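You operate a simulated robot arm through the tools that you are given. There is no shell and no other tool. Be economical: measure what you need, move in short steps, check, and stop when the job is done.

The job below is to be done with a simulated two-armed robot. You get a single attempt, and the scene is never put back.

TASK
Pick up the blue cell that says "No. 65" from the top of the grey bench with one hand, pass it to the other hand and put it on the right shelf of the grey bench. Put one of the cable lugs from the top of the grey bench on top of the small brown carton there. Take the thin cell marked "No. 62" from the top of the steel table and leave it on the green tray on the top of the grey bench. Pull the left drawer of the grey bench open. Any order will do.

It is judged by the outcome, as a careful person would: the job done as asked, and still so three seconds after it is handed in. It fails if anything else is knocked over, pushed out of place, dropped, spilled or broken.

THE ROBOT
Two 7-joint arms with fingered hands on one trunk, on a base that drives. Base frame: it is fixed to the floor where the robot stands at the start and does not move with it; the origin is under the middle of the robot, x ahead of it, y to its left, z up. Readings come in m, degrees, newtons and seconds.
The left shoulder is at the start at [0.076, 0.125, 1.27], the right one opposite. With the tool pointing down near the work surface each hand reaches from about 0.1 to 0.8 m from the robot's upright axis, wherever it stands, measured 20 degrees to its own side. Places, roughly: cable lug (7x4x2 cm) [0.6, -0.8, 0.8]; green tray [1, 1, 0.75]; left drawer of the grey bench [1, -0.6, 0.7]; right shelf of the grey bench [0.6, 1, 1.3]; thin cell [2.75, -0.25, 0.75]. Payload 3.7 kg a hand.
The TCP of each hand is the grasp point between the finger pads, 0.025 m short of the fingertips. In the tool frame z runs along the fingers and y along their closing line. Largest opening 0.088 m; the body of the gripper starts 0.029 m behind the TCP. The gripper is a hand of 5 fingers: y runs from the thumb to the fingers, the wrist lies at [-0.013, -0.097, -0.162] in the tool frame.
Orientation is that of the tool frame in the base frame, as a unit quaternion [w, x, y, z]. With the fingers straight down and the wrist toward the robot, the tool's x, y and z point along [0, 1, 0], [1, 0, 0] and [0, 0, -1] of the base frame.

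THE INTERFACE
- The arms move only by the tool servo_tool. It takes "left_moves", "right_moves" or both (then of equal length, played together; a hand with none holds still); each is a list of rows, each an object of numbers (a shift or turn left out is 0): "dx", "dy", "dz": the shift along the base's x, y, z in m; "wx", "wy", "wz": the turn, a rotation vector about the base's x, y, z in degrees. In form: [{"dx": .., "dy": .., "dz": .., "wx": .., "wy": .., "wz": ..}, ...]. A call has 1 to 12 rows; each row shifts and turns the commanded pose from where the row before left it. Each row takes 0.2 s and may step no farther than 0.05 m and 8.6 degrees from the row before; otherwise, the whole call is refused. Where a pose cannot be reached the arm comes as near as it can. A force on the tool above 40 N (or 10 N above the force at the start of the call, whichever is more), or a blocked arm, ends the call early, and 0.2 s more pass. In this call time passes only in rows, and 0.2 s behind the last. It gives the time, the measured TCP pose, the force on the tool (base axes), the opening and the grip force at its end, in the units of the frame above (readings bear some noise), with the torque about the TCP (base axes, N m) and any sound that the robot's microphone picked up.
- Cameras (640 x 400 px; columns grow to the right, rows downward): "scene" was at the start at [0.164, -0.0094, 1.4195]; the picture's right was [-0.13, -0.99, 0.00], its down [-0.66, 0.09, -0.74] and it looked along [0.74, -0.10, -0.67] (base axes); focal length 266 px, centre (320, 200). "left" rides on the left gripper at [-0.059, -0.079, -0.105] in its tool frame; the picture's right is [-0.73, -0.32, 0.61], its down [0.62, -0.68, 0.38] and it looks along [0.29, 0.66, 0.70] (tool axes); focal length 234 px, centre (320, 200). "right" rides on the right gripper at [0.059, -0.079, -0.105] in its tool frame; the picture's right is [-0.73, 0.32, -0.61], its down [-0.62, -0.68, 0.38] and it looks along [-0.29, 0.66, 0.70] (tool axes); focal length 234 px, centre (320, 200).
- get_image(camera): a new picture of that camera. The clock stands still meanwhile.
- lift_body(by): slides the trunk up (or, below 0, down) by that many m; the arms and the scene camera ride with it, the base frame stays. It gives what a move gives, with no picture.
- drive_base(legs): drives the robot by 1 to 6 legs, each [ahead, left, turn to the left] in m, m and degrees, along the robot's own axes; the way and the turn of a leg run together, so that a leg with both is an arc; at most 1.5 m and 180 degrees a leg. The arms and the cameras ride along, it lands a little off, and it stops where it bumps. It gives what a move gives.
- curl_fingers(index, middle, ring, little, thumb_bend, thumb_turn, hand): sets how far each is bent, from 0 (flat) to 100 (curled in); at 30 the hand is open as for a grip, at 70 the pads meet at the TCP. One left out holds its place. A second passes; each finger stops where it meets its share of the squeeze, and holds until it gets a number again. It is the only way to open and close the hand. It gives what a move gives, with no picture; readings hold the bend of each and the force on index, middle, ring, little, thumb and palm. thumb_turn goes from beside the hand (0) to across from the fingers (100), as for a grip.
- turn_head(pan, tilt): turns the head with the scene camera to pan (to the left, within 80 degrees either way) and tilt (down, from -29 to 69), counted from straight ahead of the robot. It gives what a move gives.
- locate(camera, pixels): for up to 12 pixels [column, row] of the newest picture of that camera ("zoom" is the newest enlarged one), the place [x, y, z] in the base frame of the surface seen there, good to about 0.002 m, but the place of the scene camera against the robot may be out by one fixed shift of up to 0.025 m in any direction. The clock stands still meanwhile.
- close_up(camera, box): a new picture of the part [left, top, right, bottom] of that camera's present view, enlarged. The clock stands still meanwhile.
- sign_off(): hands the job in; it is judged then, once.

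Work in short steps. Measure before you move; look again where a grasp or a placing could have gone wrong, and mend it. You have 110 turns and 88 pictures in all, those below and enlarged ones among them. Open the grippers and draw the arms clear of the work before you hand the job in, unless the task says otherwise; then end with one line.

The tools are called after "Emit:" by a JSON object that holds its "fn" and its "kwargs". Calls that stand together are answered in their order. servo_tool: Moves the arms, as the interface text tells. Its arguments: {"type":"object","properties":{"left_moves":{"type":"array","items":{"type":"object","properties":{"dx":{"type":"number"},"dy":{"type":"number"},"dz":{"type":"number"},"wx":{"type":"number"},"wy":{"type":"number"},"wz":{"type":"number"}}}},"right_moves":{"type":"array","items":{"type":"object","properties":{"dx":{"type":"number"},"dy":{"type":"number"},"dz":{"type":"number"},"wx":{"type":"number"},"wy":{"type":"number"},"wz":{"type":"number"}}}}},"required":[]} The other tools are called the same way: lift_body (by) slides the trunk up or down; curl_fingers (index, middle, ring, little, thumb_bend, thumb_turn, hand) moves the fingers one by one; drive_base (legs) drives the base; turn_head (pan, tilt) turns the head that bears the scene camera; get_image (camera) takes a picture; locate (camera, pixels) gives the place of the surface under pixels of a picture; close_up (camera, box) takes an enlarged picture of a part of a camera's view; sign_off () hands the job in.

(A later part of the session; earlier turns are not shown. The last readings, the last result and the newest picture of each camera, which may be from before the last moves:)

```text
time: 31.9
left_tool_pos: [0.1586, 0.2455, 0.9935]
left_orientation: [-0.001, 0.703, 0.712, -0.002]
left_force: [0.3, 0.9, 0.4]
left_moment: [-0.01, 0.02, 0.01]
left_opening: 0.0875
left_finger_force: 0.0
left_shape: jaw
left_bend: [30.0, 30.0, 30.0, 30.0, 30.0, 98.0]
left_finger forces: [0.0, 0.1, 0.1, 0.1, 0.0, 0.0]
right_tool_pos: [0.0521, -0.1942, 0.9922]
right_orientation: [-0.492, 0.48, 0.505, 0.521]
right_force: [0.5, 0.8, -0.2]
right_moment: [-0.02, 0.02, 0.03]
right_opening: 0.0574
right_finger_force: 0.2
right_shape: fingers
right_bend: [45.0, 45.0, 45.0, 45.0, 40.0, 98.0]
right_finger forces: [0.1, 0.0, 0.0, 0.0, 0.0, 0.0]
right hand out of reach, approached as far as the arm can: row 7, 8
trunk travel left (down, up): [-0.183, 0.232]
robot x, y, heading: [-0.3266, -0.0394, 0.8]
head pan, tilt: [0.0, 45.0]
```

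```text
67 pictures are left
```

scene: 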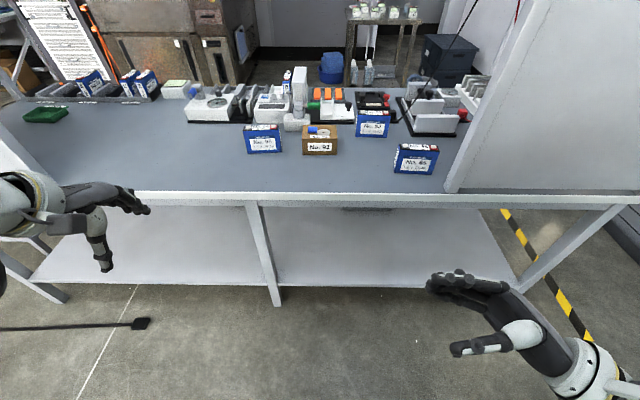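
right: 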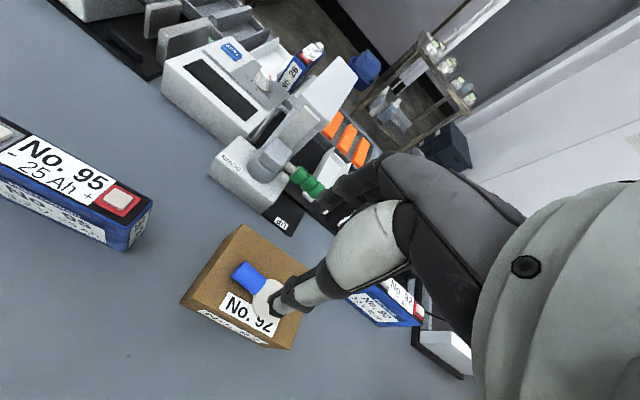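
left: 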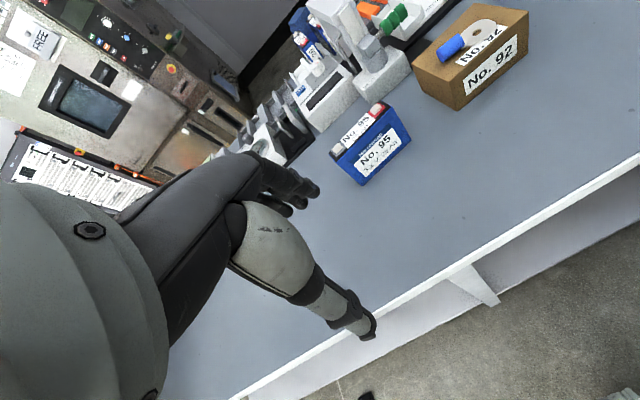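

Good. Now I drive right 0.36 m while back here.

Emit:
{"fn": "drive_base", "kwargs": {"legs": [[0, -0.36, -0.8]]}}

Emit:
{"fn": "drive_base", "kwargs": {"legs": [[0.26, 0, 0]]}}

Emit:
{"fn": "get_image", "kwargs": {"camera": "scene"}}

Emit:
{"fn": "get_image", "kwargs": {"camera": "left"}}

```text
time: 34.2
left_tool_pos: [0.1644, -0.1169, 0.9949]
left_orientation: [-0.002, 0.706, 0.708, -0.001]
left_force: [-0.3, -1.3, -0.1]
left_moment: [0.02, -0.01, 0.02]
left_opening: 0.0877
left_finger_force: 0.2
left_shape: jaw
left_bend: [30.0, 30.0, 30.0, 30.0, 30.0, 98.0]
left_finger forces: [0.2, 0.1, 0.0, 0.0, 0.1, 0.1]
right_tool_pos: [0.0534, -0.5563, 0.9915]
right_orientation: [-0.49, 0.483, 0.503, 0.524]
right_force: [0.6, -0.7, -1.1]
right_moment: [0.01, -0.04, -0.01]
right_opening: 0.0579
right_finger_force: 0.0
right_shape: fingers
right_bend: [45.0, 45.0, 45.0, 45.0, 40.0, 98.0]
right_finger forces: [0.1, 0.0, 0.0, 0.0, 0.0, 0.0]
trunk travel left (down, up): [-0.183, 0.232]
robot x, y, heading: [-0.3191, -0.3988, 0.3]
head pan, tilt: [0.0, 45.0]
```

```text
time: 36.1
left_tool_pos: [0.4291, -0.1193, 0.9932]
left_orientation: [0.0, 0.708, 0.706, -0.003]
left_force: [0.4, -0.2, -0.9]
left_moment: [0.02, 0.0, -0.01]
left_opening: 0.0878
left_finger_force: 0.1
left_shape: jaw
left_bend: [30.0, 30.0, 30.0, 30.0, 30.0, 98.0]
left_finger forces: [0.0, 0.1, 0.1, 0.0, 0.0, 0.0]
right_tool_pos: [0.3151, -0.5579, 0.9913]
right_orientation: [-0.487, 0.486, 0.501, 0.524]
right_force: [0.4, 0.1, -0.1]
right_moment: [0.03, 0.01, -0.04]
right_opening: 0.058
right_finger_force: 0.1
right_shape: fingers
right_bend: [45.0, 45.0, 45.0, 45.0, 40.0, 98.0]
right_finger forces: [0.1, 0.0, 0.1, 0.1, 0.0, 0.1]
trunk travel left (down, up): [-0.183, 0.232]
robot x, y, heading: [-0.0598, -0.4009, 0.1]
head pan, tilt: [0.0, 45.0]
```

```text
66 pictures are left
```

scene: 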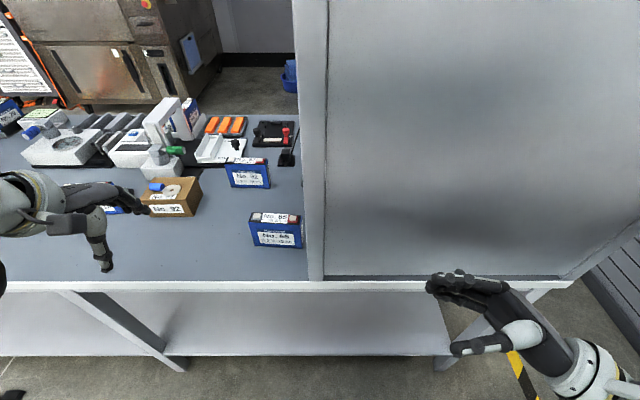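

```text
65 pictures are left
```

left: 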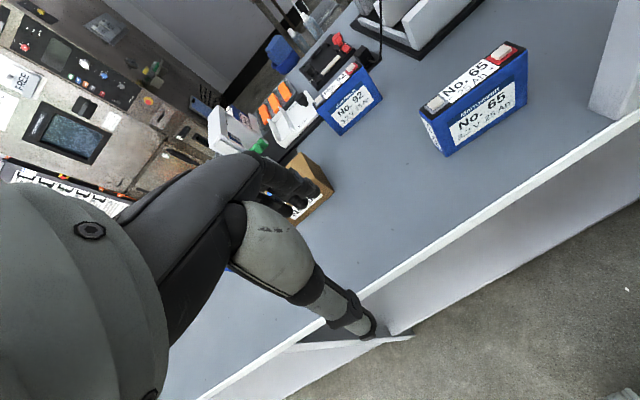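

I measure the cell and the upright's edge in the left camera before approaching.

Emit:
{"fn": "close_up", "kwargs": {"camera": "left", "box": [400, 0, 640, 170]}}

Emit:
{"fn": "locate", "kwargs": {"camera": "left", "pixels": [[432, 120], [422, 107], [505, 43], [523, 52], [443, 153], [524, 102], [475, 85], [590, 105], [625, 20], [606, 118]]}}

```text
2.35 times, centred on (520, 85) of left
```

zoom: 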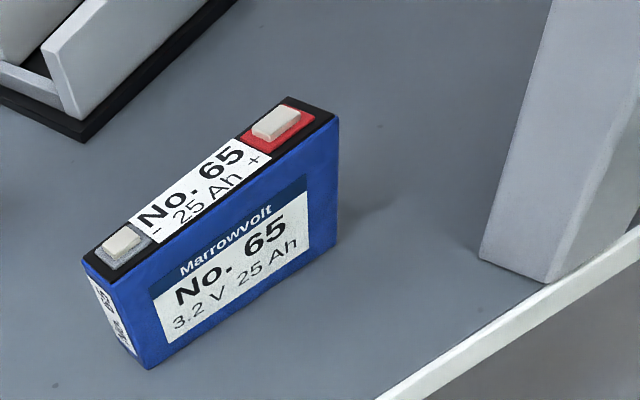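

```text
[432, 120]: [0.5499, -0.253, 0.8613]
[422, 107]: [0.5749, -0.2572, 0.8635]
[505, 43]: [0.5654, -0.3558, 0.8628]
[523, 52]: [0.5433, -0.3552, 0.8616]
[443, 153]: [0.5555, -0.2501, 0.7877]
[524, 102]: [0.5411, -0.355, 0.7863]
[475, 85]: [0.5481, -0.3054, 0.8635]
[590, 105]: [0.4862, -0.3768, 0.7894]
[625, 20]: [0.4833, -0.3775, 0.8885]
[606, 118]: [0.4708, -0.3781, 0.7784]
```

Cell mid near its left end is [0.560,-0.279], yaw ≈ −3.7°; the upright is at y −0.377. I bring the left hand above it.

Emit:
{"fn": "servo_tool", "kwargs": {"left_moves": [{"dx": 0.0262, "dy": -0.032, "wz": -0.75}, {"dx": 0.0262, "dy": -0.032, "wz": -0.75}, {"dx": 0.0262, "dy": -0.032, "wz": -0.75}, {"dx": 0.0262, "dy": -0.032, "wz": -0.75}, {"dx": 0.0262, "dy": -0.032, "wz": -0.75}, {"dz": -0.03}, {"dz": -0.02}, {}]}}

Emit:
{"fn": "get_image", "kwargs": {"camera": "left"}}

```text
time: 37.9
left_tool_pos: [0.5611, -0.2771, 0.9432]
left_orientation: [0.0, 0.731, 0.683, -0.002]
left_force: [0.1, -0.8, 0.1]
left_moment: [-0.04, 0.0, 0.0]
left_opening: 0.0877
left_finger_force: 0.0
left_shape: jaw
left_bend: [30.0, 30.0, 30.0, 30.0, 30.0, 98.0]
left_finger forces: [0.0, 0.0, 0.1, 0.1, 0.0, 0.1]
right_tool_pos: [0.3143, -0.5559, 0.991]
right_orientation: [-0.488, 0.485, 0.5, 0.526]
right_force: [-0.1, 0.0, 0.2]
right_moment: [-0.01, 0.01, -0.01]
right_opening: 0.0578
right_finger_force: 0.0
right_shape: fingers
right_bend: [45.0, 45.0, 45.0, 45.0, 40.0, 98.0]
right_finger forces: [0.0, 0.0, 0.0, 0.1, 0.1, 0.0]
trunk travel left (down, up): [-0.183, 0.232]
robot x, y, heading: [-0.0582, -0.3965, 0.0]
head pan, tilt: [0.0, 45.0]
```

```text
63 pictures are left
```

left: 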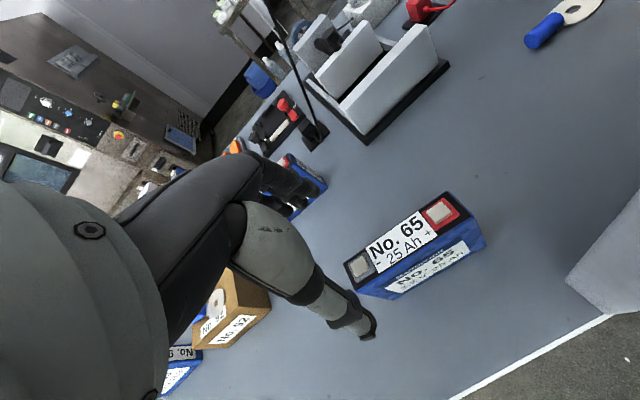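

TCP axis meets the cell top at about (372,263), ~2.5 cm in from its left end. I descend to z≈0.858.

Emit:
{"fn": "servo_tool", "kwargs": {"left_moves": [{"dz": -0.03}, {"dz": -0.03}, {"dz": -0.024, "dy": -0.002, "dx": -0.001}, {}]}}

Emit:
{"fn": "get_image", "kwargs": {"camera": "left"}}

```text
time: 38.9
left_tool_pos: [0.5604, -0.2785, 0.8585]
left_orientation: [-0.002, 0.731, 0.683, -0.001]
left_force: [-0.3, -0.1, 0.6]
left_moment: [-0.01, 0.0, 0.04]
left_opening: 0.0876
left_finger_force: 0.0
left_shape: jaw
left_bend: [30.0, 30.0, 30.0, 30.0, 30.0, 98.0]
left_finger forces: [0.0, 0.0, 0.1, 0.1, 0.1, 0.1]
right_tool_pos: [0.3138, -0.5574, 0.9914]
right_orientation: [-0.488, 0.486, 0.502, 0.524]
right_force: [0.1, -0.6, 0.1]
right_moment: [0.01, 0.0, 0.0]
right_opening: 0.0577
right_finger_force: 0.1
right_shape: fingers
right_bend: [45.0, 45.0, 45.0, 45.0, 40.0, 98.0]
right_finger forces: [0.0, 0.0, 0.0, 0.1, 0.1, 0.1]
trunk travel left (down, up): [-0.183, 0.232]
robot x, y, heading: [-0.0571, -0.3961, -0.1]
head pan, tilt: [0.0, 45.0]
```

```text
62 pictures are left
```

left: 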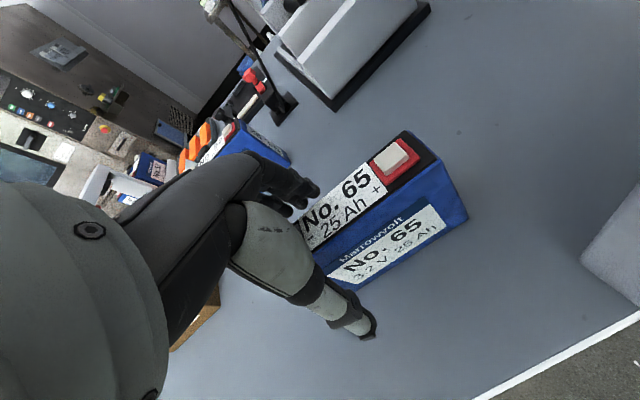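

The cell's end is between thumb and fingers. I close index, middle, ring and thumb, leaving the little finger (off the end) open.

Emit:
{"fn": "curl_fingers", "kwargs": {"hand": "left", "index": 60, "middle": 60, "ring": 60, "thumb_bend": 60}}

Emit:
{"fn": "curl_fingers", "kwargs": {"hand": "left", "index": 80, "middle": 80, "ring": 76, "thumb_bend": 80}}

Emit:
{"fn": "get_image", "kwargs": {"camera": "left"}}

```text
time: 39.9
left_tool_pos: [0.5605, -0.2794, 0.8601]
left_orientation: [-0.001, 0.731, 0.682, -0.002]
left_force: [-0.4, 0.9, 0.6]
left_moment: [0.01, 0.0, 0.03]
left_opening: 0.025
left_finger_force: 1.7
left_shape: fingers
left_bend: [58.0, 59.0, 59.0, 30.0, 57.0, 97.0]
left_finger forces: [1.0, 0.9, 0.5, 0.0, 2.1, 0.1]
right_tool_pos: [0.3136, -0.5561, 0.9917]
right_orientation: [-0.488, 0.485, 0.501, 0.525]
right_force: [0.9, 0.2, 0.2]
right_moment: [0.01, 0.01, 0.04]
right_opening: 0.0578
right_finger_force: 0.0
right_shape: fingers
right_bend: [45.0, 45.0, 45.0, 45.0, 40.0, 98.0]
right_finger forces: [0.0, 0.0, 0.0, 0.1, 0.0, 0.0]
trunk travel left (down, up): [-0.183, 0.232]
robot x, y, heading: [-0.059, -0.3988, -0.2]
head pan, tilt: [0.0, 45.0]
```

```text
time: 40.9
left_tool_pos: [0.5599, -0.2796, 0.8602]
left_orientation: [0.0, 0.731, 0.683, -0.003]
left_force: [-1.1, 0.3, 0.2]
left_moment: [0.03, -0.01, -0.01]
left_opening: 0.0231
left_finger_force: 21.3
left_shape: fingers
left_bend: [74.0, 74.0, 74.0, 30.0, 57.0, 93.0]
left_finger forces: [8.7, 8.5, 3.8, 0.0, 21.2, 0.1]
right_tool_pos: [0.315, -0.5579, 0.9904]
right_orientation: [-0.487, 0.486, 0.501, 0.524]
right_force: [-0.5, -0.1, -0.6]
right_moment: [0.02, 0.03, -0.04]
right_opening: 0.0578
right_finger_force: 0.0
right_shape: fingers
right_bend: [45.0, 45.0, 45.0, 45.0, 40.0, 98.0]
right_finger forces: [0.0, 0.0, 0.1, 0.0, 0.0, 0.0]
trunk travel left (down, up): [-0.183, 0.232]
robot x, y, heading: [-0.0607, -0.3988, 0.1]
head pan, tilt: [0.0, 45.0]
```

```text
61 pictures are left
```

left: 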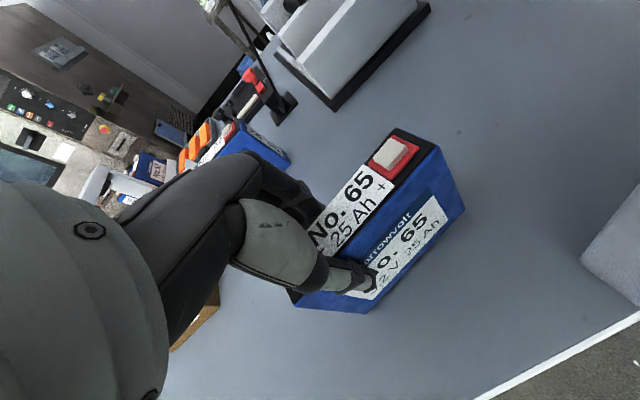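

Firm grip, 21 N. I lift 10 cm and check.

Emit:
{"fn": "servo_tool", "kwargs": {"left_moves": [{"dz": 0.02}, {"dz": 0.03}, {"dz": 0.04}, {"dz": 0.04}]}}

Emit:
{"fn": "get_image", "kwargs": {"camera": "left"}}

```text
time: 41.9
left_tool_pos: [0.5611, -0.2791, 0.9914]
left_orientation: [-0.001, 0.73, 0.683, -0.001]
left_force: [-0.6, 0.2, -5.3]
left_moment: [0.14, -0.05, 0.0]
left_opening: 0.023
left_finger_force: 20.7
left_shape: fingers
left_bend: [74.0, 75.0, 75.0, 30.0, 56.0, 92.0]
left_finger forces: [8.0, 7.9, 4.4, 0.0, 20.5, 0.0]
right_tool_pos: [0.3141, -0.5588, 0.991]
right_orientation: [-0.488, 0.485, 0.501, 0.524]
right_force: [0.2, 0.8, -0.4]
right_moment: [-0.02, 0.02, -0.02]
right_opening: 0.0577
right_finger_force: 0.0
right_shape: fingers
right_bend: [45.0, 45.0, 45.0, 45.0, 40.0, 98.0]
right_finger forces: [0.1, 0.0, 0.0, 0.0, 0.0, 0.0]
trunk travel left (down, up): [-0.183, 0.232]
robot x, y, heading: [-0.0583, -0.3983, 0.1]
head pan, tilt: [0.0, 45.0]
```

```text
60 pictures are left
```

left: 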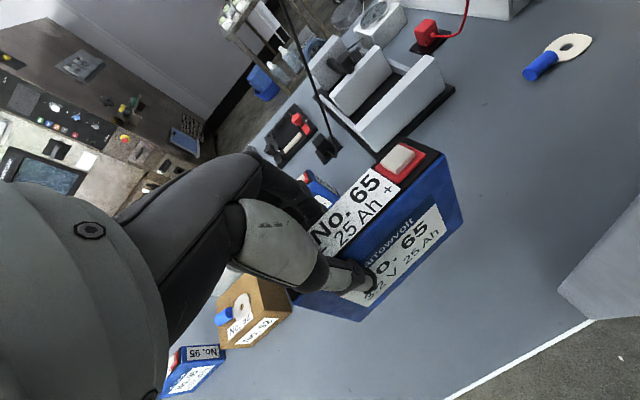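

The cell is held level (0.54 kg). I move it 8 cm away from the upright and raise a bit, then back off straight.

Emit:
{"fn": "servo_tool", "kwargs": {"left_moves": [{"dy": 0.04, "dz": 0.01}, {"dy": 0.04, "dz": 0.01}]}}

Emit:
{"fn": "drive_base", "kwargs": {"legs": [[-0.45, 0, 0]]}}

Emit:
{"fn": "get_image", "kwargs": {"camera": "scene"}}

```text
time: 42.5
left_tool_pos: [0.5599, -0.1984, 1.0106]
left_orientation: [-0.001, 0.731, 0.682, -0.002]
left_force: [0.4, -0.2, -5.1]
left_moment: [0.13, -0.06, -0.01]
left_opening: 0.0231
left_finger_force: 20.0
left_shape: fingers
left_bend: [74.0, 75.0, 75.0, 30.0, 56.0, 92.0]
left_finger forces: [8.2, 8.1, 4.2, 0.0, 20.4, 0.0]
right_tool_pos: [0.3144, -0.5576, 0.9909]
right_orientation: [-0.488, 0.485, 0.501, 0.525]
right_force: [0.3, 0.1, 0.0]
right_moment: [0.02, 0.02, 0.0]
right_opening: 0.058
right_finger_force: 0.1
right_shape: fingers
right_bend: [45.0, 45.0, 45.0, 45.0, 40.0, 98.0]
right_finger forces: [0.0, 0.0, 0.1, 0.1, 0.1, 0.0]
trunk travel left (down, up): [-0.183, 0.232]
robot x, y, heading: [-0.0603, -0.3954, 0.1]
head pan, tilt: [0.0, 45.0]
```

```text
time: 45.2
left_tool_pos: [0.1243, -0.1979, 1.0102]
left_orientation: [-0.001, 0.73, 0.683, -0.002]
left_force: [-0.6, 0.5, -5.2]
left_moment: [0.13, -0.07, 0.0]
left_opening: 0.0233
left_finger_force: 19.7
left_shape: fingers
left_bend: [74.0, 75.0, 75.0, 30.0, 56.0, 92.0]
left_finger forces: [8.3, 7.9, 4.2, 0.0, 20.3, 0.1]
right_tool_pos: [-0.122, -0.5566, 0.99]
right_orientation: [-0.488, 0.486, 0.501, 0.524]
right_force: [-0.7, 0.0, -0.2]
right_moment: [0.03, -0.02, 0.01]
right_opening: 0.0576
right_finger_force: 0.0
right_shape: fingers
right_bend: [45.0, 45.0, 45.0, 45.0, 40.0, 98.0]
right_finger forces: [0.0, 0.0, 0.1, 0.1, 0.1, 0.1]
trunk travel left (down, up): [-0.183, 0.232]
robot x, y, heading: [-0.4957, -0.3979, 0.0]
head pan, tilt: [0.0, 45.0]
```

```text
59 pictures are left
```

scene: 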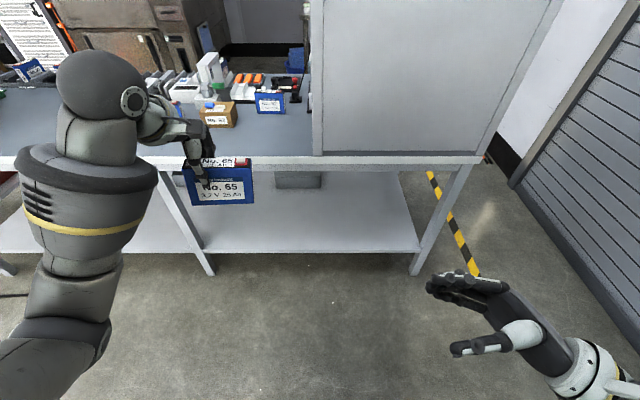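

Cell hangs at y −0.173…−0.273, z 0.929–1.014. I open the right hand and bring it in line with the cell's right end, aligning its orientation, stopping 12 cm short.

Emit:
{"fn": "curl_fingers", "kwargs": {"hand": "right", "index": 30, "middle": 30, "ring": 30, "little": 30, "thumb_bend": 30}}

Emit:
{"fn": "servo_tool", "kwargs": {"right_moves": [{"dx": 0.0346, "dy": 0.025, "dz": -0.0013, "wz": -0.4, "wx": -0.2, "wy": 0.4}, {"dx": 0.0346, "dy": 0.025, "dz": -0.0013, "wz": -0.4, "wx": -0.2, "wy": 0.4}, {"dx": 0.0346, "dy": 0.025, "dz": -0.0013, "wz": -0.4, "wx": -0.2, "wy": 0.4}, {"dx": 0.0346, "dy": 0.025, "dz": -0.0013, "wz": -0.4, "wx": -0.2, "wy": 0.4}, {"dx": 0.0346, "dy": 0.025, "dz": -0.0013, "wz": -0.4, "wx": -0.2, "wy": 0.4}, {"dx": 0.0346, "dy": 0.025, "dz": -0.0013, "wz": -0.4, "wx": -0.2, "wy": 0.4}, {"dx": 0.0346, "dy": 0.025, "dz": -0.0013, "wz": -0.35, "wx": -0.3, "wy": 0.5}, {}]}}

Emit:
{"fn": "get_image", "kwargs": {"camera": "scene"}}

Emit:
{"fn": "get_image", "kwargs": {"camera": "right"}}

```text
time: 46.2
left_tool_pos: [0.1266, -0.1983, 1.0097]
left_orientation: [-0.001, 0.731, 0.682, -0.001]
left_force: [-1.0, 0.0, -5.2]
left_moment: [0.14, -0.07, -0.01]
left_opening: 0.023
left_finger_force: 20.1
left_shape: fingers
left_bend: [74.0, 75.0, 75.0, 30.0, 56.0, 92.0]
left_finger forces: [8.3, 8.0, 4.1, 0.0, 20.3, 0.1]
right_tool_pos: [-0.1202, -0.557, 0.9916]
right_orientation: [-0.488, 0.486, 0.501, 0.524]
right_force: [0.6, 0.1, -0.2]
right_moment: [0.0, 0.0, 0.03]
right_opening: 0.0842
right_finger_force: 0.1
right_shape: fingers
right_bend: [30.0, 30.0, 30.0, 30.0, 30.0, 98.0]
right_finger forces: [0.0, 0.0, 0.0, 0.0, 0.1, 0.0]
trunk travel left (down, up): [-0.183, 0.232]
robot x, y, heading: [-0.4914, -0.4014, -0.1]
head pan, tilt: [0.0, 45.0]
```

```text
time: 48.0
left_tool_pos: [0.1256, -0.1981, 1.0114]
left_orientation: [-0.001, 0.731, 0.683, -0.002]
left_force: [-0.4, -0.2, -5.4]
left_moment: [0.15, -0.07, 0.0]
left_opening: 0.0231
left_finger_force: 20.2
left_shape: fingers
left_bend: [74.0, 75.0, 75.0, 30.0, 56.0, 92.0]
left_finger forces: [8.4, 7.9, 4.1, 0.0, 20.2, 0.1]
right_tool_pos: [0.1194, -0.3827, 0.9839]
right_orientation: [-0.482, 0.516, 0.485, 0.516]
right_force: [0.5, 0.5, 0.1]
right_moment: [-0.01, 0.02, -0.03]
right_opening: 0.0845
right_finger_force: 0.1
right_shape: fingers
right_bend: [30.0, 30.0, 30.0, 30.0, 30.0, 98.0]
right_finger forces: [0.0, 0.1, 0.0, 0.0, 0.1, 0.1]
trunk travel left (down, up): [-0.183, 0.232]
robot x, y, heading: [-0.4953, -0.3983, 0.1]
head pan, tilt: [0.0, 45.0]
```

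```text
58 pictures are left
```

scene: 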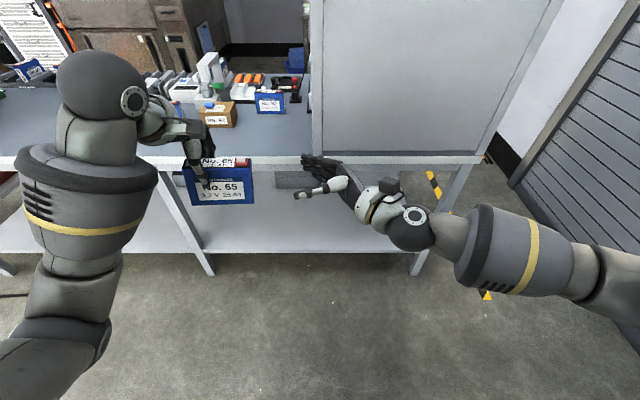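

```text
57 pictures are left
```

right: 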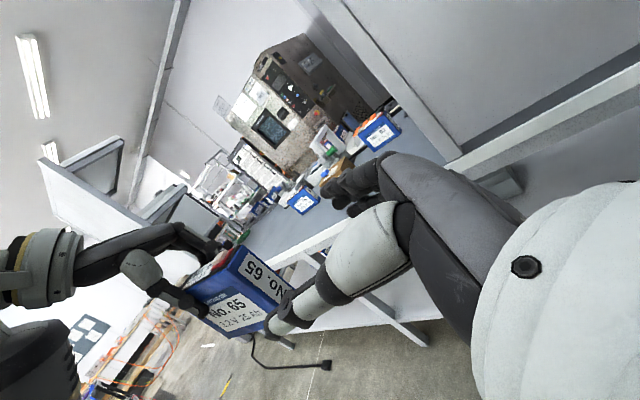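

I locate the cell's right end face in the right camera to check alignment.

Emit:
{"fn": "locate", "kwargs": {"camera": "right", "pixels": [[244, 248], [265, 275], [285, 292], [238, 257], [270, 318], [230, 310], [215, 285], [262, 262]]}}

Emit:
{"fn": "close_up", "kwargs": {"camera": "right", "box": [120, 190, 360, 350]}}

```text
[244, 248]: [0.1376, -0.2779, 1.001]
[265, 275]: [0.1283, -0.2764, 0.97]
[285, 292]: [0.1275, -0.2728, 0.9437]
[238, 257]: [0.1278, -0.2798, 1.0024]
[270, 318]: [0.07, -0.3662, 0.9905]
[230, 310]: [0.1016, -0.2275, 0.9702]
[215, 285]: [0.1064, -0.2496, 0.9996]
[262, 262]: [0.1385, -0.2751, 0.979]
```

```text
2.50 times, centred on (240, 270) of right
```

zoom: 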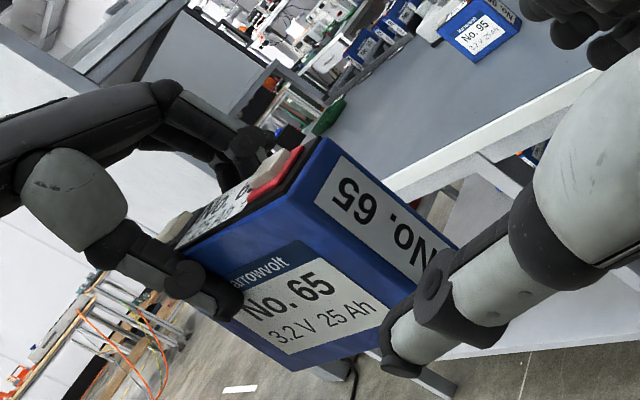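

The cell seems yawed slightly in the left grip; I measure front face points more finely.

Emit:
{"fn": "locate", "kwargs": {"camera": "zoom", "pixels": [[235, 262], [290, 265], [265, 345], [350, 340], [300, 215], [325, 150], [300, 200], [440, 250], [375, 300], [330, 190], [250, 230], [200, 250]]}}

```text
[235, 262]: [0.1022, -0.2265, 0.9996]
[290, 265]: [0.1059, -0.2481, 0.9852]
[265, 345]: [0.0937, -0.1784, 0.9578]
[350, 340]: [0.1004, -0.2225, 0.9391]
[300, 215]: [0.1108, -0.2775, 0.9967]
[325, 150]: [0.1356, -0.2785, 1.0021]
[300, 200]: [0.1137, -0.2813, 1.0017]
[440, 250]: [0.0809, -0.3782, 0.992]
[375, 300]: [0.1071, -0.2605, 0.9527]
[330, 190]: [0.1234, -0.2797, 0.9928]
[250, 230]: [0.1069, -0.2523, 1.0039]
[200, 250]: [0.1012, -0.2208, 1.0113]
```

Cell is yawed +10° and its right end droops 8°. I level it with the left wrist and turn the right hand +13.7° to match, in line with the end.

Emit:
{"fn": "servo_tool", "kwargs": {"left_moves": [{"wx": -2}, {"wx": -2}, {"wx": -2}, {"wx": -2}, {}], "right_moves": [{"wz": 3.5, "dx": 0.005}, {"wz": 3.5, "dx": 0.005}, {"wz": 3.5, "dx": 0.005}, {"wz": 3.2, "dx": 0.006, "dy": 0.006}, {}]}}

Emit:
{"fn": "close_up", "kwargs": {"camera": "right", "box": [120, 190, 360, 350]}}

```text
time: 49.2
left_tool_pos: [0.1253, -0.1974, 1.0109]
left_orientation: [0.05, 0.729, 0.681, -0.049]
left_force: [-0.7, 0.5, -4.8]
left_moment: [0.15, -0.02, 0.01]
left_opening: 0.0233
left_finger_force: 20.6
left_shape: fingers
left_bend: [74.0, 75.0, 75.0, 30.0, 56.0, 92.0]
left_finger forces: [8.2, 8.0, 4.3, 0.0, 20.2, 0.1]
right_tool_pos: [0.141, -0.3779, 0.983]
right_orientation: [-0.54, 0.455, 0.542, 0.456]
right_force: [-0.3, -0.1, 0.5]
right_moment: [0.01, -0.04, 0.02]
right_opening: 0.0843
right_finger_force: 0.0
right_shape: fingers
right_bend: [30.0, 30.0, 30.0, 30.0, 30.0, 98.0]
right_finger forces: [0.0, 0.1, 0.0, 0.0, 0.0, 0.1]
trunk travel left (down, up): [-0.183, 0.232]
robot x, y, heading: [-0.494, -0.4007, 0.0]
head pan, tilt: [0.0, 45.0]
```

```text
2.50 times, centred on (240, 270) of right
```

zoom: 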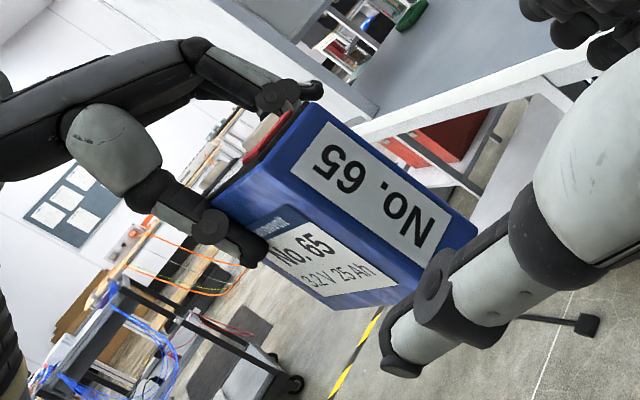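

Checking the end face corners again.

Emit:
{"fn": "locate", "kwargs": {"camera": "zoom", "pixels": [[312, 112], [285, 165], [380, 190], [468, 228], [425, 275], [285, 225], [360, 285], [220, 190]]}}

```text
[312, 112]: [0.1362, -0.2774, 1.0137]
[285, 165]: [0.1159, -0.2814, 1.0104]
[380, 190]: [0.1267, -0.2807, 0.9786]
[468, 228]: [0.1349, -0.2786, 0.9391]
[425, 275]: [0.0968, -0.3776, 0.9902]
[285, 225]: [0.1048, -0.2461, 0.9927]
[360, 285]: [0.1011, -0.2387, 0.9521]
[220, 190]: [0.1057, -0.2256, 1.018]
```

The end face is now vertical, centre [0.125,-0.280], z 0.928–1.012. I advance the right hand along the cell axis to 1.2 cm overlap.

Emit:
{"fn": "servo_tool", "kwargs": {"right_moves": [{"dx": -0.0054, "dy": 0.033}, {"dx": -0.0054, "dy": 0.033}, {"dx": -0.0054, "dy": 0.033}, {"dx": -0.0018, "dy": 0.011}, {}]}}

Emit:
{"fn": "get_image", "kwargs": {"camera": "right"}}

Emit:
{"fn": "close_up", "kwargs": {"camera": "scene", "box": [120, 110, 400, 285]}}

```text
time: 50.4
left_tool_pos: [0.1272, -0.1968, 1.0117]
left_orientation: [0.049, 0.729, 0.681, -0.049]
left_force: [0.4, -0.4, -5.5]
left_moment: [0.18, -0.06, 0.0]
left_opening: 0.0233
left_finger_force: 20.7
left_shape: fingers
left_bend: [74.0, 75.0, 75.0, 30.0, 56.0, 92.0]
left_finger forces: [8.3, 8.0, 4.3, 0.0, 20.2, 0.1]
right_tool_pos: [0.1236, -0.2692, 0.9813]
right_orientation: [-0.539, 0.455, 0.542, 0.456]
right_force: [-0.4, 0.0, 0.1]
right_moment: [0.0, 0.01, 0.01]
right_opening: 0.0845
right_finger_force: 0.2
right_shape: fingers
right_bend: [30.0, 30.0, 30.0, 30.0, 30.0, 98.0]
right_finger forces: [0.0, 0.0, 0.0, 0.0, 0.0, 0.0]
trunk travel left (down, up): [-0.183, 0.232]
robot x, y, heading: [-0.494, -0.3965, -0.1]
head pan, tilt: [0.0, 45.0]
```

```text
54 pictures are left
```

right: 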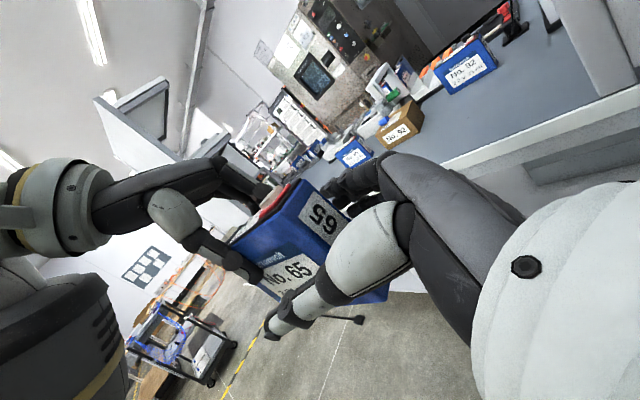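

```text
2.29 times, centred on (260, 198) of scene
```

zoom: 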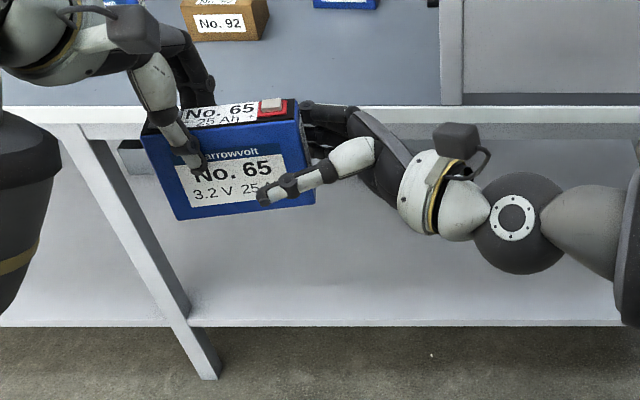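

There is about 4 cm between the two hands' fingers, so I go 1 cm deeper and then close all right fingers.

Emit:
{"fn": "servo_tool", "kwargs": {"right_moves": [{"dx": -0.002, "dy": 0.011}, {}]}}

Emit:
{"fn": "curl_fingers", "kwargs": {"hand": "right", "index": 58, "middle": 58, "ring": 58, "little": 58, "thumb_bend": 58}}

Emit:
{"fn": "curl_fingers", "kwargs": {"hand": "right", "index": 82, "middle": 82, "ring": 82, "little": 70, "thumb_bend": 85}}

Emit:
{"fn": "close_up", "kwargs": {"camera": "scene", "box": [120, 110, 400, 285]}}

```text
time: 51.0
left_tool_pos: [0.1256, -0.1983, 1.012]
left_orientation: [0.05, 0.728, 0.681, -0.049]
left_force: [0.7, -0.5, -5.8]
left_moment: [0.14, -0.04, 0.04]
left_opening: 0.023
left_finger_force: 19.9
left_shape: fingers
left_bend: [74.0, 75.0, 75.0, 30.0, 56.0, 92.0]
left_finger forces: [8.1, 8.0, 4.3, 0.0, 20.1, 0.0]
right_tool_pos: [0.1228, -0.2573, 0.983]
right_orientation: [-0.54, 0.456, 0.541, 0.456]
right_force: [0.1, -1.1, -0.5]
right_moment: [-0.03, -0.06, 0.01]
right_opening: 0.0844
right_finger_force: 0.0
right_shape: fingers
right_bend: [30.0, 30.0, 30.0, 30.0, 30.0, 98.0]
right_finger forces: [0.0, 0.1, 0.0, 0.1, 0.0, 0.0]
trunk travel left (down, up): [-0.183, 0.232]
robot x, y, heading: [-0.495, -0.3987, -0.1]
head pan, tilt: [0.0, 45.0]
```

```text
time: 52.0
left_tool_pos: [0.1266, -0.1971, 1.012]
left_orientation: [0.05, 0.729, 0.681, -0.05]
left_force: [-0.1, 0.0, -5.0]
left_moment: [0.16, -0.06, 0.02]
left_opening: 0.0231
left_finger_force: 20.0
left_shape: fingers
left_bend: [74.0, 75.0, 75.0, 30.0, 56.0, 92.0]
left_finger forces: [8.1, 8.0, 4.3, 0.0, 20.3, 0.0]
right_tool_pos: [0.1227, -0.257, 0.9818]
right_orientation: [-0.54, 0.455, 0.542, 0.456]
right_force: [-0.3, -0.2, 0.0]
right_moment: [0.01, 0.0, -0.01]
right_opening: 0.0272
right_finger_force: 0.2
right_shape: fingers
right_bend: [56.0, 57.0, 57.0, 57.0, 57.0, 98.0]
right_finger forces: [0.3, 0.0, 0.0, 0.1, 0.1, 0.0]
trunk travel left (down, up): [-0.183, 0.232]
robot x, y, heading: [-0.4944, -0.3937, -0.2]
head pan, tilt: [0.0, 45.0]
```

```text
time: 53.0
left_tool_pos: [0.1267, -0.1967, 1.0113]
left_orientation: [0.05, 0.73, 0.68, -0.05]
left_force: [-7.9, -7.5, -0.8]
left_moment: [-0.17, 0.26, -0.06]
left_opening: 0.0239
left_finger_force: 17.7
left_shape: fingers
left_bend: [75.0, 76.0, 75.0, 30.0, 53.0, 92.0]
left_finger forces: [5.3, 5.6, 2.5, 0.1, 21.5, 0.0]
right_tool_pos: [0.1227, -0.2577, 0.9823]
right_orientation: [-0.54, 0.455, 0.542, 0.456]
right_force: [7.3, 6.6, -0.8]
right_moment: [-0.15, -0.16, -0.34]
right_opening: 0.0228
right_finger_force: 25.3
right_shape: fingers
right_bend: [72.0, 65.0, 72.0, 70.0, 59.0, 95.0]
right_finger forces: [10.2, 9.9, 9.1, 0.0, 21.0, 0.0]
trunk travel left (down, up): [-0.183, 0.232]
robot x, y, heading: [-0.4951, -0.3979, -0.1]
head pan, tilt: [0.0, 45.0]
```

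```text
2.29 times, centred on (260, 198) of scene
```

zoom: 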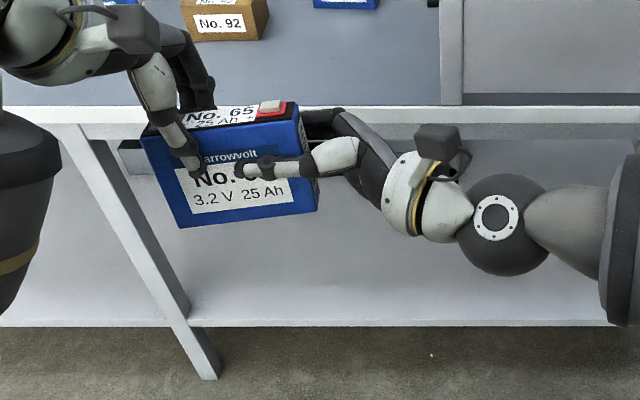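

The right hand grips at 25 N. I release the left hand and lift it clear.

Emit:
{"fn": "curl_fingers", "kwargs": {"hand": "left", "index": 30, "middle": 30, "ring": 30, "little": 30, "thumb_bend": 30}}

Emit:
{"fn": "servo_tool", "kwargs": {"left_moves": [{"dz": 0.02}, {"dz": 0.03}, {"dz": 0.03, "dy": 0.02}, {"dy": 0.04}, {"dy": 0.04}, {"dy": 0.04}]}}

Emit:
{"fn": "get_image", "kwargs": {"camera": "scene"}}

```text
time: 54.0
left_tool_pos: [0.1268, -0.197, 1.0122]
left_orientation: [0.049, 0.729, 0.681, -0.049]
left_force: [1.1, 0.3, -0.4]
left_moment: [-0.01, 0.02, 0.01]
left_opening: 0.0845
left_finger_force: 0.0
left_shape: fingers
left_bend: [30.0, 30.0, 30.0, 30.0, 30.0, 97.0]
left_finger forces: [0.0, 0.1, 0.0, 0.0, 0.1, 0.0]
right_tool_pos: [0.122, -0.2566, 0.9829]
right_orientation: [-0.539, 0.456, 0.542, 0.455]
right_force: [-0.2, -0.6, 0.3]
right_moment: [-0.16, -0.08, 0.02]
right_opening: 0.023
right_finger_force: 24.2
right_shape: fingers
right_bend: [72.0, 72.0, 72.0, 70.0, 60.0, 94.0]
right_finger forces: [8.3, 8.2, 7.4, 0.0, 24.8, 0.0]
trunk travel left (down, up): [-0.183, 0.232]
robot x, y, heading: [-0.4933, -0.3975, -0.4]
head pan, tilt: [0.0, 45.0]
```

```text
time: 55.4
left_tool_pos: [0.1269, -0.0594, 1.0921]
left_orientation: [0.049, 0.729, 0.681, -0.05]
left_force: [-0.1, -0.1, -0.6]
left_moment: [-0.01, 0.03, -0.01]
left_opening: 0.0844
left_finger_force: 0.0
left_shape: fingers
left_bend: [30.0, 30.0, 30.0, 30.0, 30.0, 97.0]
left_finger forces: [0.1, 0.0, 0.0, 0.0, 0.1, 0.0]
right_tool_pos: [0.1218, -0.2575, 0.9828]
right_orientation: [-0.54, 0.455, 0.542, 0.456]
right_force: [0.1, 0.3, -0.9]
right_moment: [-0.18, -0.08, -0.04]
right_opening: 0.023
right_finger_force: 24.0
right_shape: fingers
right_bend: [72.0, 72.0, 72.0, 70.0, 60.0, 94.0]
right_finger forces: [8.4, 8.1, 7.4, 0.1, 24.8, 0.1]
trunk travel left (down, up): [-0.183, 0.232]
robot x, y, heading: [-0.496, -0.3972, -0.1]
head pan, tilt: [0.0, 45.0]
```

```text
51 pictures are left
```

scene: 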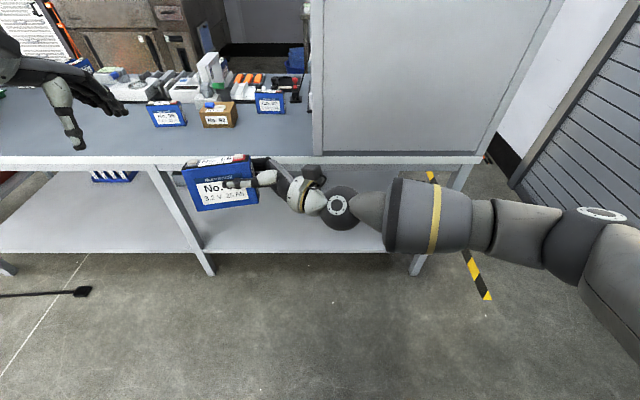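

Handover succeeded; the cell is in the right hand alone. I raise the trunk to the top while in free space.

Emit:
{"fn": "lift_body", "kwargs": {"by": 0.22}}

Emit:
{"fn": "servo_tool", "kwargs": {"left_moves": [{"dz": -0.045}, {"dz": -0.045}, {"dz": -0.045, "dx": -0.02}, {"dz": -0.045, "dx": -0.02}, {"dz": -0.03, "dx": -0.04}, {"dx": -0.045}, {"dx": -0.045}, {"dx": -0.045}, {"dx": -0.045}, {"dx": -0.045}], "right_moves": [{"dz": 0.015}, {"dz": 0.015}, {"dz": 0.015}, {"dz": 0.015}, {"dz": 0.015}, {"dz": 0.015}, {"dz": 0.015}, {"dz": 0.015}, {"dz": 0.015}, {"dz": 0.015}]}}

Emit:
{"fn": "turn_head", "kwargs": {"pan": 40, "tilt": 30}}

Emit:
{"fn": "get_image", "kwargs": {"camera": "scene"}}

```text
time: 57.7
left_tool_pos: [0.1262, -0.0576, 1.3098]
left_orientation: [0.05, 0.729, 0.681, -0.049]
left_force: [-0.6, 0.0, -0.7]
left_moment: [0.02, 0.01, 0.01]
left_opening: 0.0844
left_finger_force: 0.0
left_shape: fingers
left_bend: [30.0, 30.0, 30.0, 30.0, 30.0, 97.0]
left_finger forces: [0.0, 0.0, 0.0, 0.1, 0.0, 0.1]
right_tool_pos: [0.122, -0.2543, 1.2008]
right_orientation: [-0.54, 0.456, 0.542, 0.455]
right_force: [-0.2, 0.3, -5.4]
right_moment: [-0.18, -0.12, 0.02]
right_opening: 0.023
right_finger_force: 24.3
right_shape: fingers
right_bend: [72.0, 72.0, 72.0, 70.0, 60.0, 94.0]
right_finger forces: [8.4, 8.2, 7.3, 0.0, 24.8, 0.1]
trunk travel left (down, up): [-0.403, 0.012]
robot x, y, heading: [-0.4928, -0.3979, 0.1]
head pan, tilt: [0.0, 45.0]
```

```text
time: 59.9
left_tool_pos: [-0.1802, -0.059, 1.1032]
left_orientation: [0.05, 0.729, 0.681, -0.049]
left_force: [0.4, -0.4, 0.6]
left_moment: [0.01, -0.02, -0.01]
left_opening: 0.0844
left_finger_force: 0.1
left_shape: fingers
left_bend: [30.0, 30.0, 30.0, 30.0, 30.0, 97.0]
left_finger forces: [0.0, 0.0, 0.1, 0.0, 0.0, 0.0]
right_tool_pos: [0.1207, -0.2576, 1.3525]
right_orientation: [-0.54, 0.455, 0.541, 0.456]
right_force: [-0.6, 0.3, -5.3]
right_moment: [-0.14, -0.09, 0.01]
right_opening: 0.0229
right_finger_force: 24.5
right_shape: fingers
right_bend: [72.0, 72.0, 72.0, 70.0, 59.0, 94.0]
right_finger forces: [8.4, 8.0, 7.2, 0.0, 24.7, 0.1]
trunk travel left (down, up): [-0.403, 0.012]
robot x, y, heading: [-0.4952, -0.3953, -0.1]
head pan, tilt: [0.0, 45.0]
```

```text
time: 61.0
left_tool_pos: [-0.1776, -0.0581, 1.1002]
left_orientation: [0.05, 0.729, 0.681, -0.049]
left_force: [-1.0, -0.5, -0.8]
left_moment: [0.02, 0.01, 0.0]
left_opening: 0.0843
left_finger_force: 0.1
left_shape: fingers
left_bend: [30.0, 30.0, 30.0, 30.0, 30.0, 97.0]
left_finger forces: [0.0, 0.0, 0.0, 0.0, 0.1, 0.0]
right_tool_pos: [0.1222, -0.2562, 1.3502]
right_orientation: [-0.54, 0.455, 0.542, 0.456]
right_force: [0.0, 0.7, -5.8]
right_moment: [-0.12, -0.11, 0.0]
right_opening: 0.0229
right_finger_force: 23.8
right_shape: fingers
right_bend: [72.0, 72.0, 72.0, 70.0, 59.0, 94.0]
right_finger forces: [8.4, 8.1, 7.3, 0.0, 24.7, 0.0]
trunk travel left (down, up): [-0.403, 0.012]
robot x, y, heading: [-0.4935, -0.3979, -0.4]
head pan, tilt: [40.0, 30.0]
```

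```text
50 pictures are left
```

scene: 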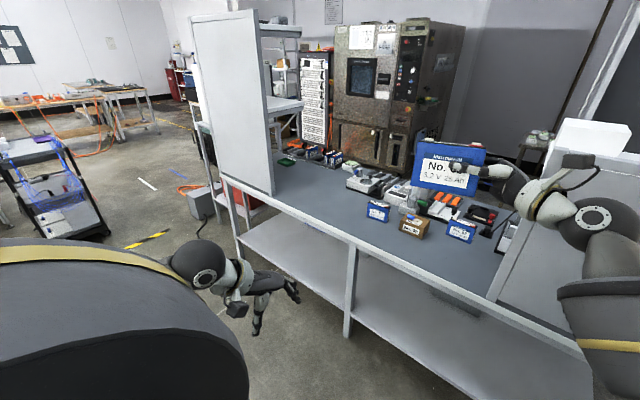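

Left hand is tucked (x 0.31 ahead of the robot). I enlarge the left upright: it shows shelves at (280,30) and (285,105).

Emit:
{"fn": "close_up", "kwargs": {"camera": "scene", "box": [180, 0, 340, 200]}}

Emit:
{"fn": "locate", "kwargs": {"camera": "scene", "pixels": [[283, 32], [283, 105], [300, 105], [270, 115], [263, 60], [215, 100], [203, 215], [160, 240], [225, 160], [299, 32], [270, 185], [270, 25]]}}

```text
2.00 times, centred on (260, 100) of scene
```

zoom: 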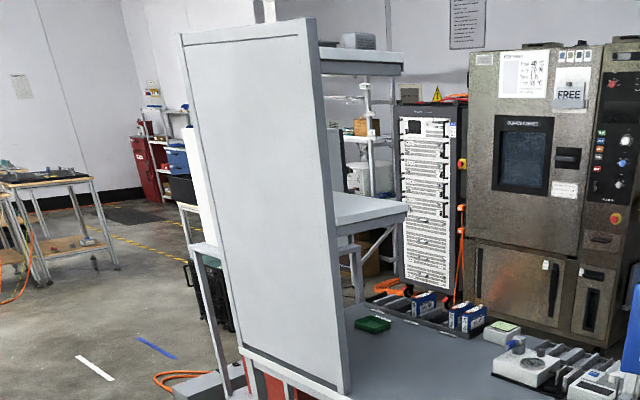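

```text
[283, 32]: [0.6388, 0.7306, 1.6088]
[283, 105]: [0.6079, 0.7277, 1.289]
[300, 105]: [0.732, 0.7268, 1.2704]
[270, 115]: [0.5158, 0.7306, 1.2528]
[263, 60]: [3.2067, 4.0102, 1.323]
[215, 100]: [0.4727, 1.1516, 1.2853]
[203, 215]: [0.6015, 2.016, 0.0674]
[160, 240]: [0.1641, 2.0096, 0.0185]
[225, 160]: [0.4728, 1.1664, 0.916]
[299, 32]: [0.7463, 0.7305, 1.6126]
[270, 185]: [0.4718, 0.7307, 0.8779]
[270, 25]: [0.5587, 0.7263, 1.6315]
```

Two shelf levels: z≈1.27 (the one named at ~1.3) and 1.61. I measure the top surface of the lower one.

Emit:
{"fn": "locate", "kwargs": {"camera": "zoom", "pixels": [[345, 202], [365, 205], [385, 206], [400, 208], [350, 222], [375, 217], [404, 214], [345, 230], [335, 205], [405, 207]]}}

```text
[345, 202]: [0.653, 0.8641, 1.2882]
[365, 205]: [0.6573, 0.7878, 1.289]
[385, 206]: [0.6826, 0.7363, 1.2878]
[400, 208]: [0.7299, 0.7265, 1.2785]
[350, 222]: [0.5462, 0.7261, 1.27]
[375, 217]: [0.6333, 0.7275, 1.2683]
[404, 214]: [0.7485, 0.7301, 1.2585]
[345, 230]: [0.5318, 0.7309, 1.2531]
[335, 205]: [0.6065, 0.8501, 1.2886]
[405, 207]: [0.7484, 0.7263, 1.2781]
```

Shelf top is true z≈1.270, x 0.505–0.748, inner edge y≈0.725. I drive left, then forward, keeping the cell at y<0.6 beside the shelf.

Emit:
{"fn": "drive_base", "kwargs": {"legs": [[0, 0.75, 0.2]]}}

Emit:
{"fn": "drive_base", "kwargs": {"legs": [[0.49, 0, 0]]}}

Emit:
{"fn": "get_image", "kwargs": {"camera": "scene"}}

```text
time: 65.0
left_tool_pos: [-0.1826, 0.6821, 1.1014]
left_orientation: [0.049, 0.727, 0.683, -0.05]
left_force: [-0.1, 0.4, 1.0]
left_moment: [-0.01, -0.01, 0.0]
left_opening: 0.0845
left_finger_force: 0.0
left_shape: fingers
left_bend: [30.0, 30.0, 30.0, 30.0, 30.0, 97.0]
left_finger forces: [0.1, 0.0, 0.0, 0.0, 0.0, 0.1]
right_tool_pos: [0.1188, 0.4853, 1.3514]
right_orientation: [-0.542, 0.454, 0.543, 0.453]
right_force: [-0.3, -0.1, -5.7]
right_moment: [-0.17, -0.1, 0.01]
right_opening: 0.0232
right_finger_force: 23.7
right_shape: fingers
right_bend: [72.0, 72.0, 72.0, 70.0, 59.0, 94.0]
right_finger forces: [8.4, 8.0, 7.3, 0.1, 24.7, 0.1]
trunk travel left (down, up): [-0.403, 0.012]
robot x, y, heading: [-0.4954, 0.3388, 0.2]
head pan, tilt: [40.0, 30.0]
```

```text
time: 67.8
left_tool_pos: [0.2886, 0.6876, 1.1017]
left_orientation: [0.05, 0.725, 0.685, -0.048]
left_force: [0.3, 0.2, -0.7]
left_moment: [0.02, 0.0, -0.02]
left_opening: 0.0846
left_finger_force: 0.0
left_shape: fingers
left_bend: [30.0, 30.0, 30.0, 30.0, 30.0, 97.0]
left_finger forces: [0.0, 0.0, 0.1, 0.0, 0.0, 0.0]
right_tool_pos: [0.5916, 0.4908, 1.3505]
right_orientation: [-0.543, 0.451, 0.544, 0.453]
right_force: [-0.4, 0.1, -6.3]
right_moment: [-0.15, -0.09, 0.02]
right_opening: 0.0229
right_finger_force: 24.0
right_shape: fingers
right_bend: [72.0, 72.0, 72.0, 70.0, 59.0, 94.0]
right_finger forces: [8.5, 8.1, 7.3, 0.0, 24.6, 0.0]
trunk travel left (down, up): [-0.403, 0.012]
robot x, y, heading: [-0.024, 0.3412, 0.7]
head pan, tilt: [40.0, 30.0]
```

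```text
48 pictures are left
```

scene: 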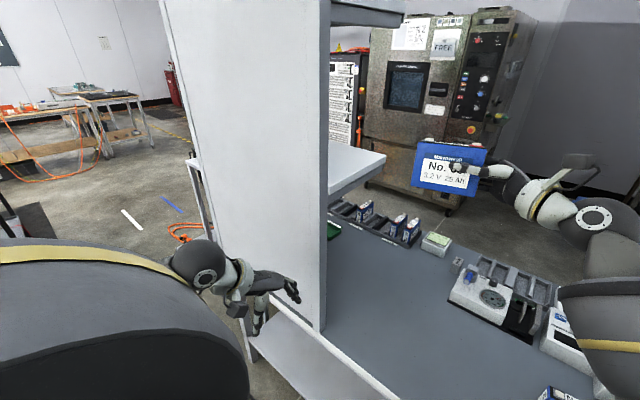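

I check the cell's bottom edge in the scene camera against the shelf (same camera, so the shift cancels).

Emit:
{"fn": "locate", "kwargs": {"camera": "scene", "pixels": [[414, 184], [466, 193], [418, 146], [484, 152], [350, 165], [372, 160], [335, 160], [340, 180], [325, 250], [384, 154]]}}

```text
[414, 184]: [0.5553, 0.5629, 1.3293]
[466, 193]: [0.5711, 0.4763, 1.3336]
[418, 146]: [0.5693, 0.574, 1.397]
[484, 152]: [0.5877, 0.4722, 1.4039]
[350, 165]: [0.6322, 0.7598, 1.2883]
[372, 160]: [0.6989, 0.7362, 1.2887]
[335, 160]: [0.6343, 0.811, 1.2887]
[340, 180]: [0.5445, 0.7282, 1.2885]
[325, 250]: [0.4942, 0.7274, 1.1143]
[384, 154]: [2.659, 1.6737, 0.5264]
```

Cell bottom is ~3.5 cm above the shelf and its far end is ~3.5° low. I level it, drive left 12 cm, then push on with the arm.

Emit:
{"fn": "servo_tool", "kwargs": {"right_moves": [{"wx": 1.8, "dx": 0.012}, {"wx": 1.7, "dx": 0.012}]}}

Emit:
{"fn": "drive_base", "kwargs": {"legs": [[0, 0.11, -0.5]]}}

Emit:
{"fn": "servo_tool", "kwargs": {"right_moves": [{"dy": 0.03}, {"dy": 0.03}, {"dy": 0.03}, {}]}}

Emit:
{"fn": "get_image", "kwargs": {"camera": "scene"}}

```text
time: 68.4
left_tool_pos: [0.2893, 0.6869, 1.1011]
left_orientation: [0.05, 0.725, 0.685, -0.049]
left_force: [-0.2, -0.9, 0.7]
left_moment: [0.02, -0.01, 0.01]
left_opening: 0.0845
left_finger_force: 0.0
left_shape: fingers
left_bend: [30.0, 30.0, 30.0, 30.0, 30.0, 97.0]
left_finger forces: [0.1, 0.0, 0.0, 0.1, 0.0, 0.0]
right_tool_pos: [0.6178, 0.4914, 1.3518]
right_orientation: [0.555, -0.436, -0.531, -0.469]
right_force: [0.9, -0.1, -6.1]
right_moment: [-0.14, -0.13, -0.02]
right_opening: 0.0231
right_finger_force: 24.4
right_shape: fingers
right_bend: [72.0, 72.0, 72.0, 70.0, 59.0, 94.0]
right_finger forces: [8.4, 8.0, 7.4, 0.0, 24.8, 0.0]
trunk travel left (down, up): [-0.403, 0.012]
robot x, y, heading: [-0.0245, 0.3469, 0.7]
head pan, tilt: [40.0, 30.0]
```

```text
time: 69.6
left_tool_pos: [0.2917, 0.7927, 1.1009]
left_orientation: [0.05, 0.728, 0.682, -0.05]
left_force: [1.4, -0.3, 0.0]
left_moment: [-0.01, 0.01, 0.0]
left_opening: 0.0843
left_finger_force: 0.0
left_shape: fingers
left_bend: [30.0, 30.0, 30.0, 30.0, 30.0, 97.0]
left_finger forces: [0.0, 0.0, 0.0, 0.1, 0.0, 0.0]
right_tool_pos: [0.6188, 0.5944, 1.3524]
right_orientation: [0.554, -0.439, -0.528, -0.471]
right_force: [0.7, 0.6, -6.2]
right_moment: [-0.13, -0.1, 0.01]
right_opening: 0.0229
right_finger_force: 24.4
right_shape: fingers
right_bend: [72.0, 72.0, 72.0, 70.0, 59.0, 93.0]
right_finger forces: [8.5, 8.0, 7.2, 0.0, 24.9, 0.0]
trunk travel left (down, up): [-0.403, 0.012]
robot x, y, heading: [-0.0257, 0.4542, 0.1]
head pan, tilt: [40.0, 30.0]
```

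```text
time: 70.6
left_tool_pos: [0.2925, 0.7921, 1.1017]
left_orientation: [0.05, 0.728, 0.682, -0.049]
left_force: [1.0, -0.6, -0.4]
left_moment: [0.04, 0.0, -0.01]
left_opening: 0.0842
left_finger_force: 0.0
left_shape: fingers
left_bend: [30.0, 30.0, 30.0, 30.0, 30.0, 97.0]
left_finger forces: [0.1, 0.0, 0.0, 0.0, 0.0, 0.0]
right_tool_pos: [0.6178, 0.6845, 1.3533]
right_orientation: [0.552, -0.438, -0.529, -0.473]
right_force: [0.3, 0.0, -5.2]
right_moment: [-0.14, -0.1, 0.01]
right_opening: 0.0231
right_finger_force: 24.4
right_shape: fingers
right_bend: [72.0, 72.0, 73.0, 70.0, 59.0, 93.0]
right_finger forces: [8.5, 8.1, 7.3, 0.0, 24.5, 0.0]
trunk travel left (down, up): [-0.403, 0.012]
robot x, y, heading: [-0.0262, 0.4508, 0.2]
head pan, tilt: [40.0, 30.0]
```

```text
47 pictures are left
```

scene: 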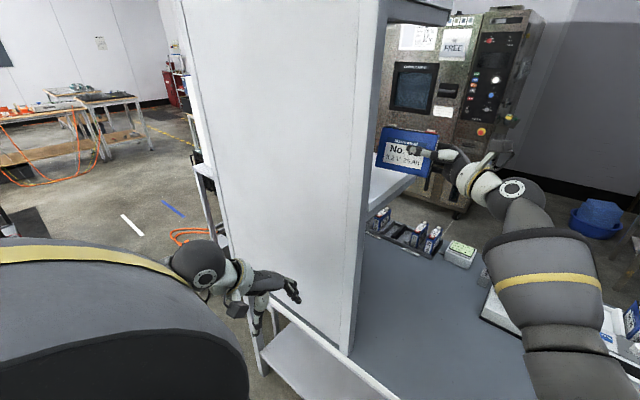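

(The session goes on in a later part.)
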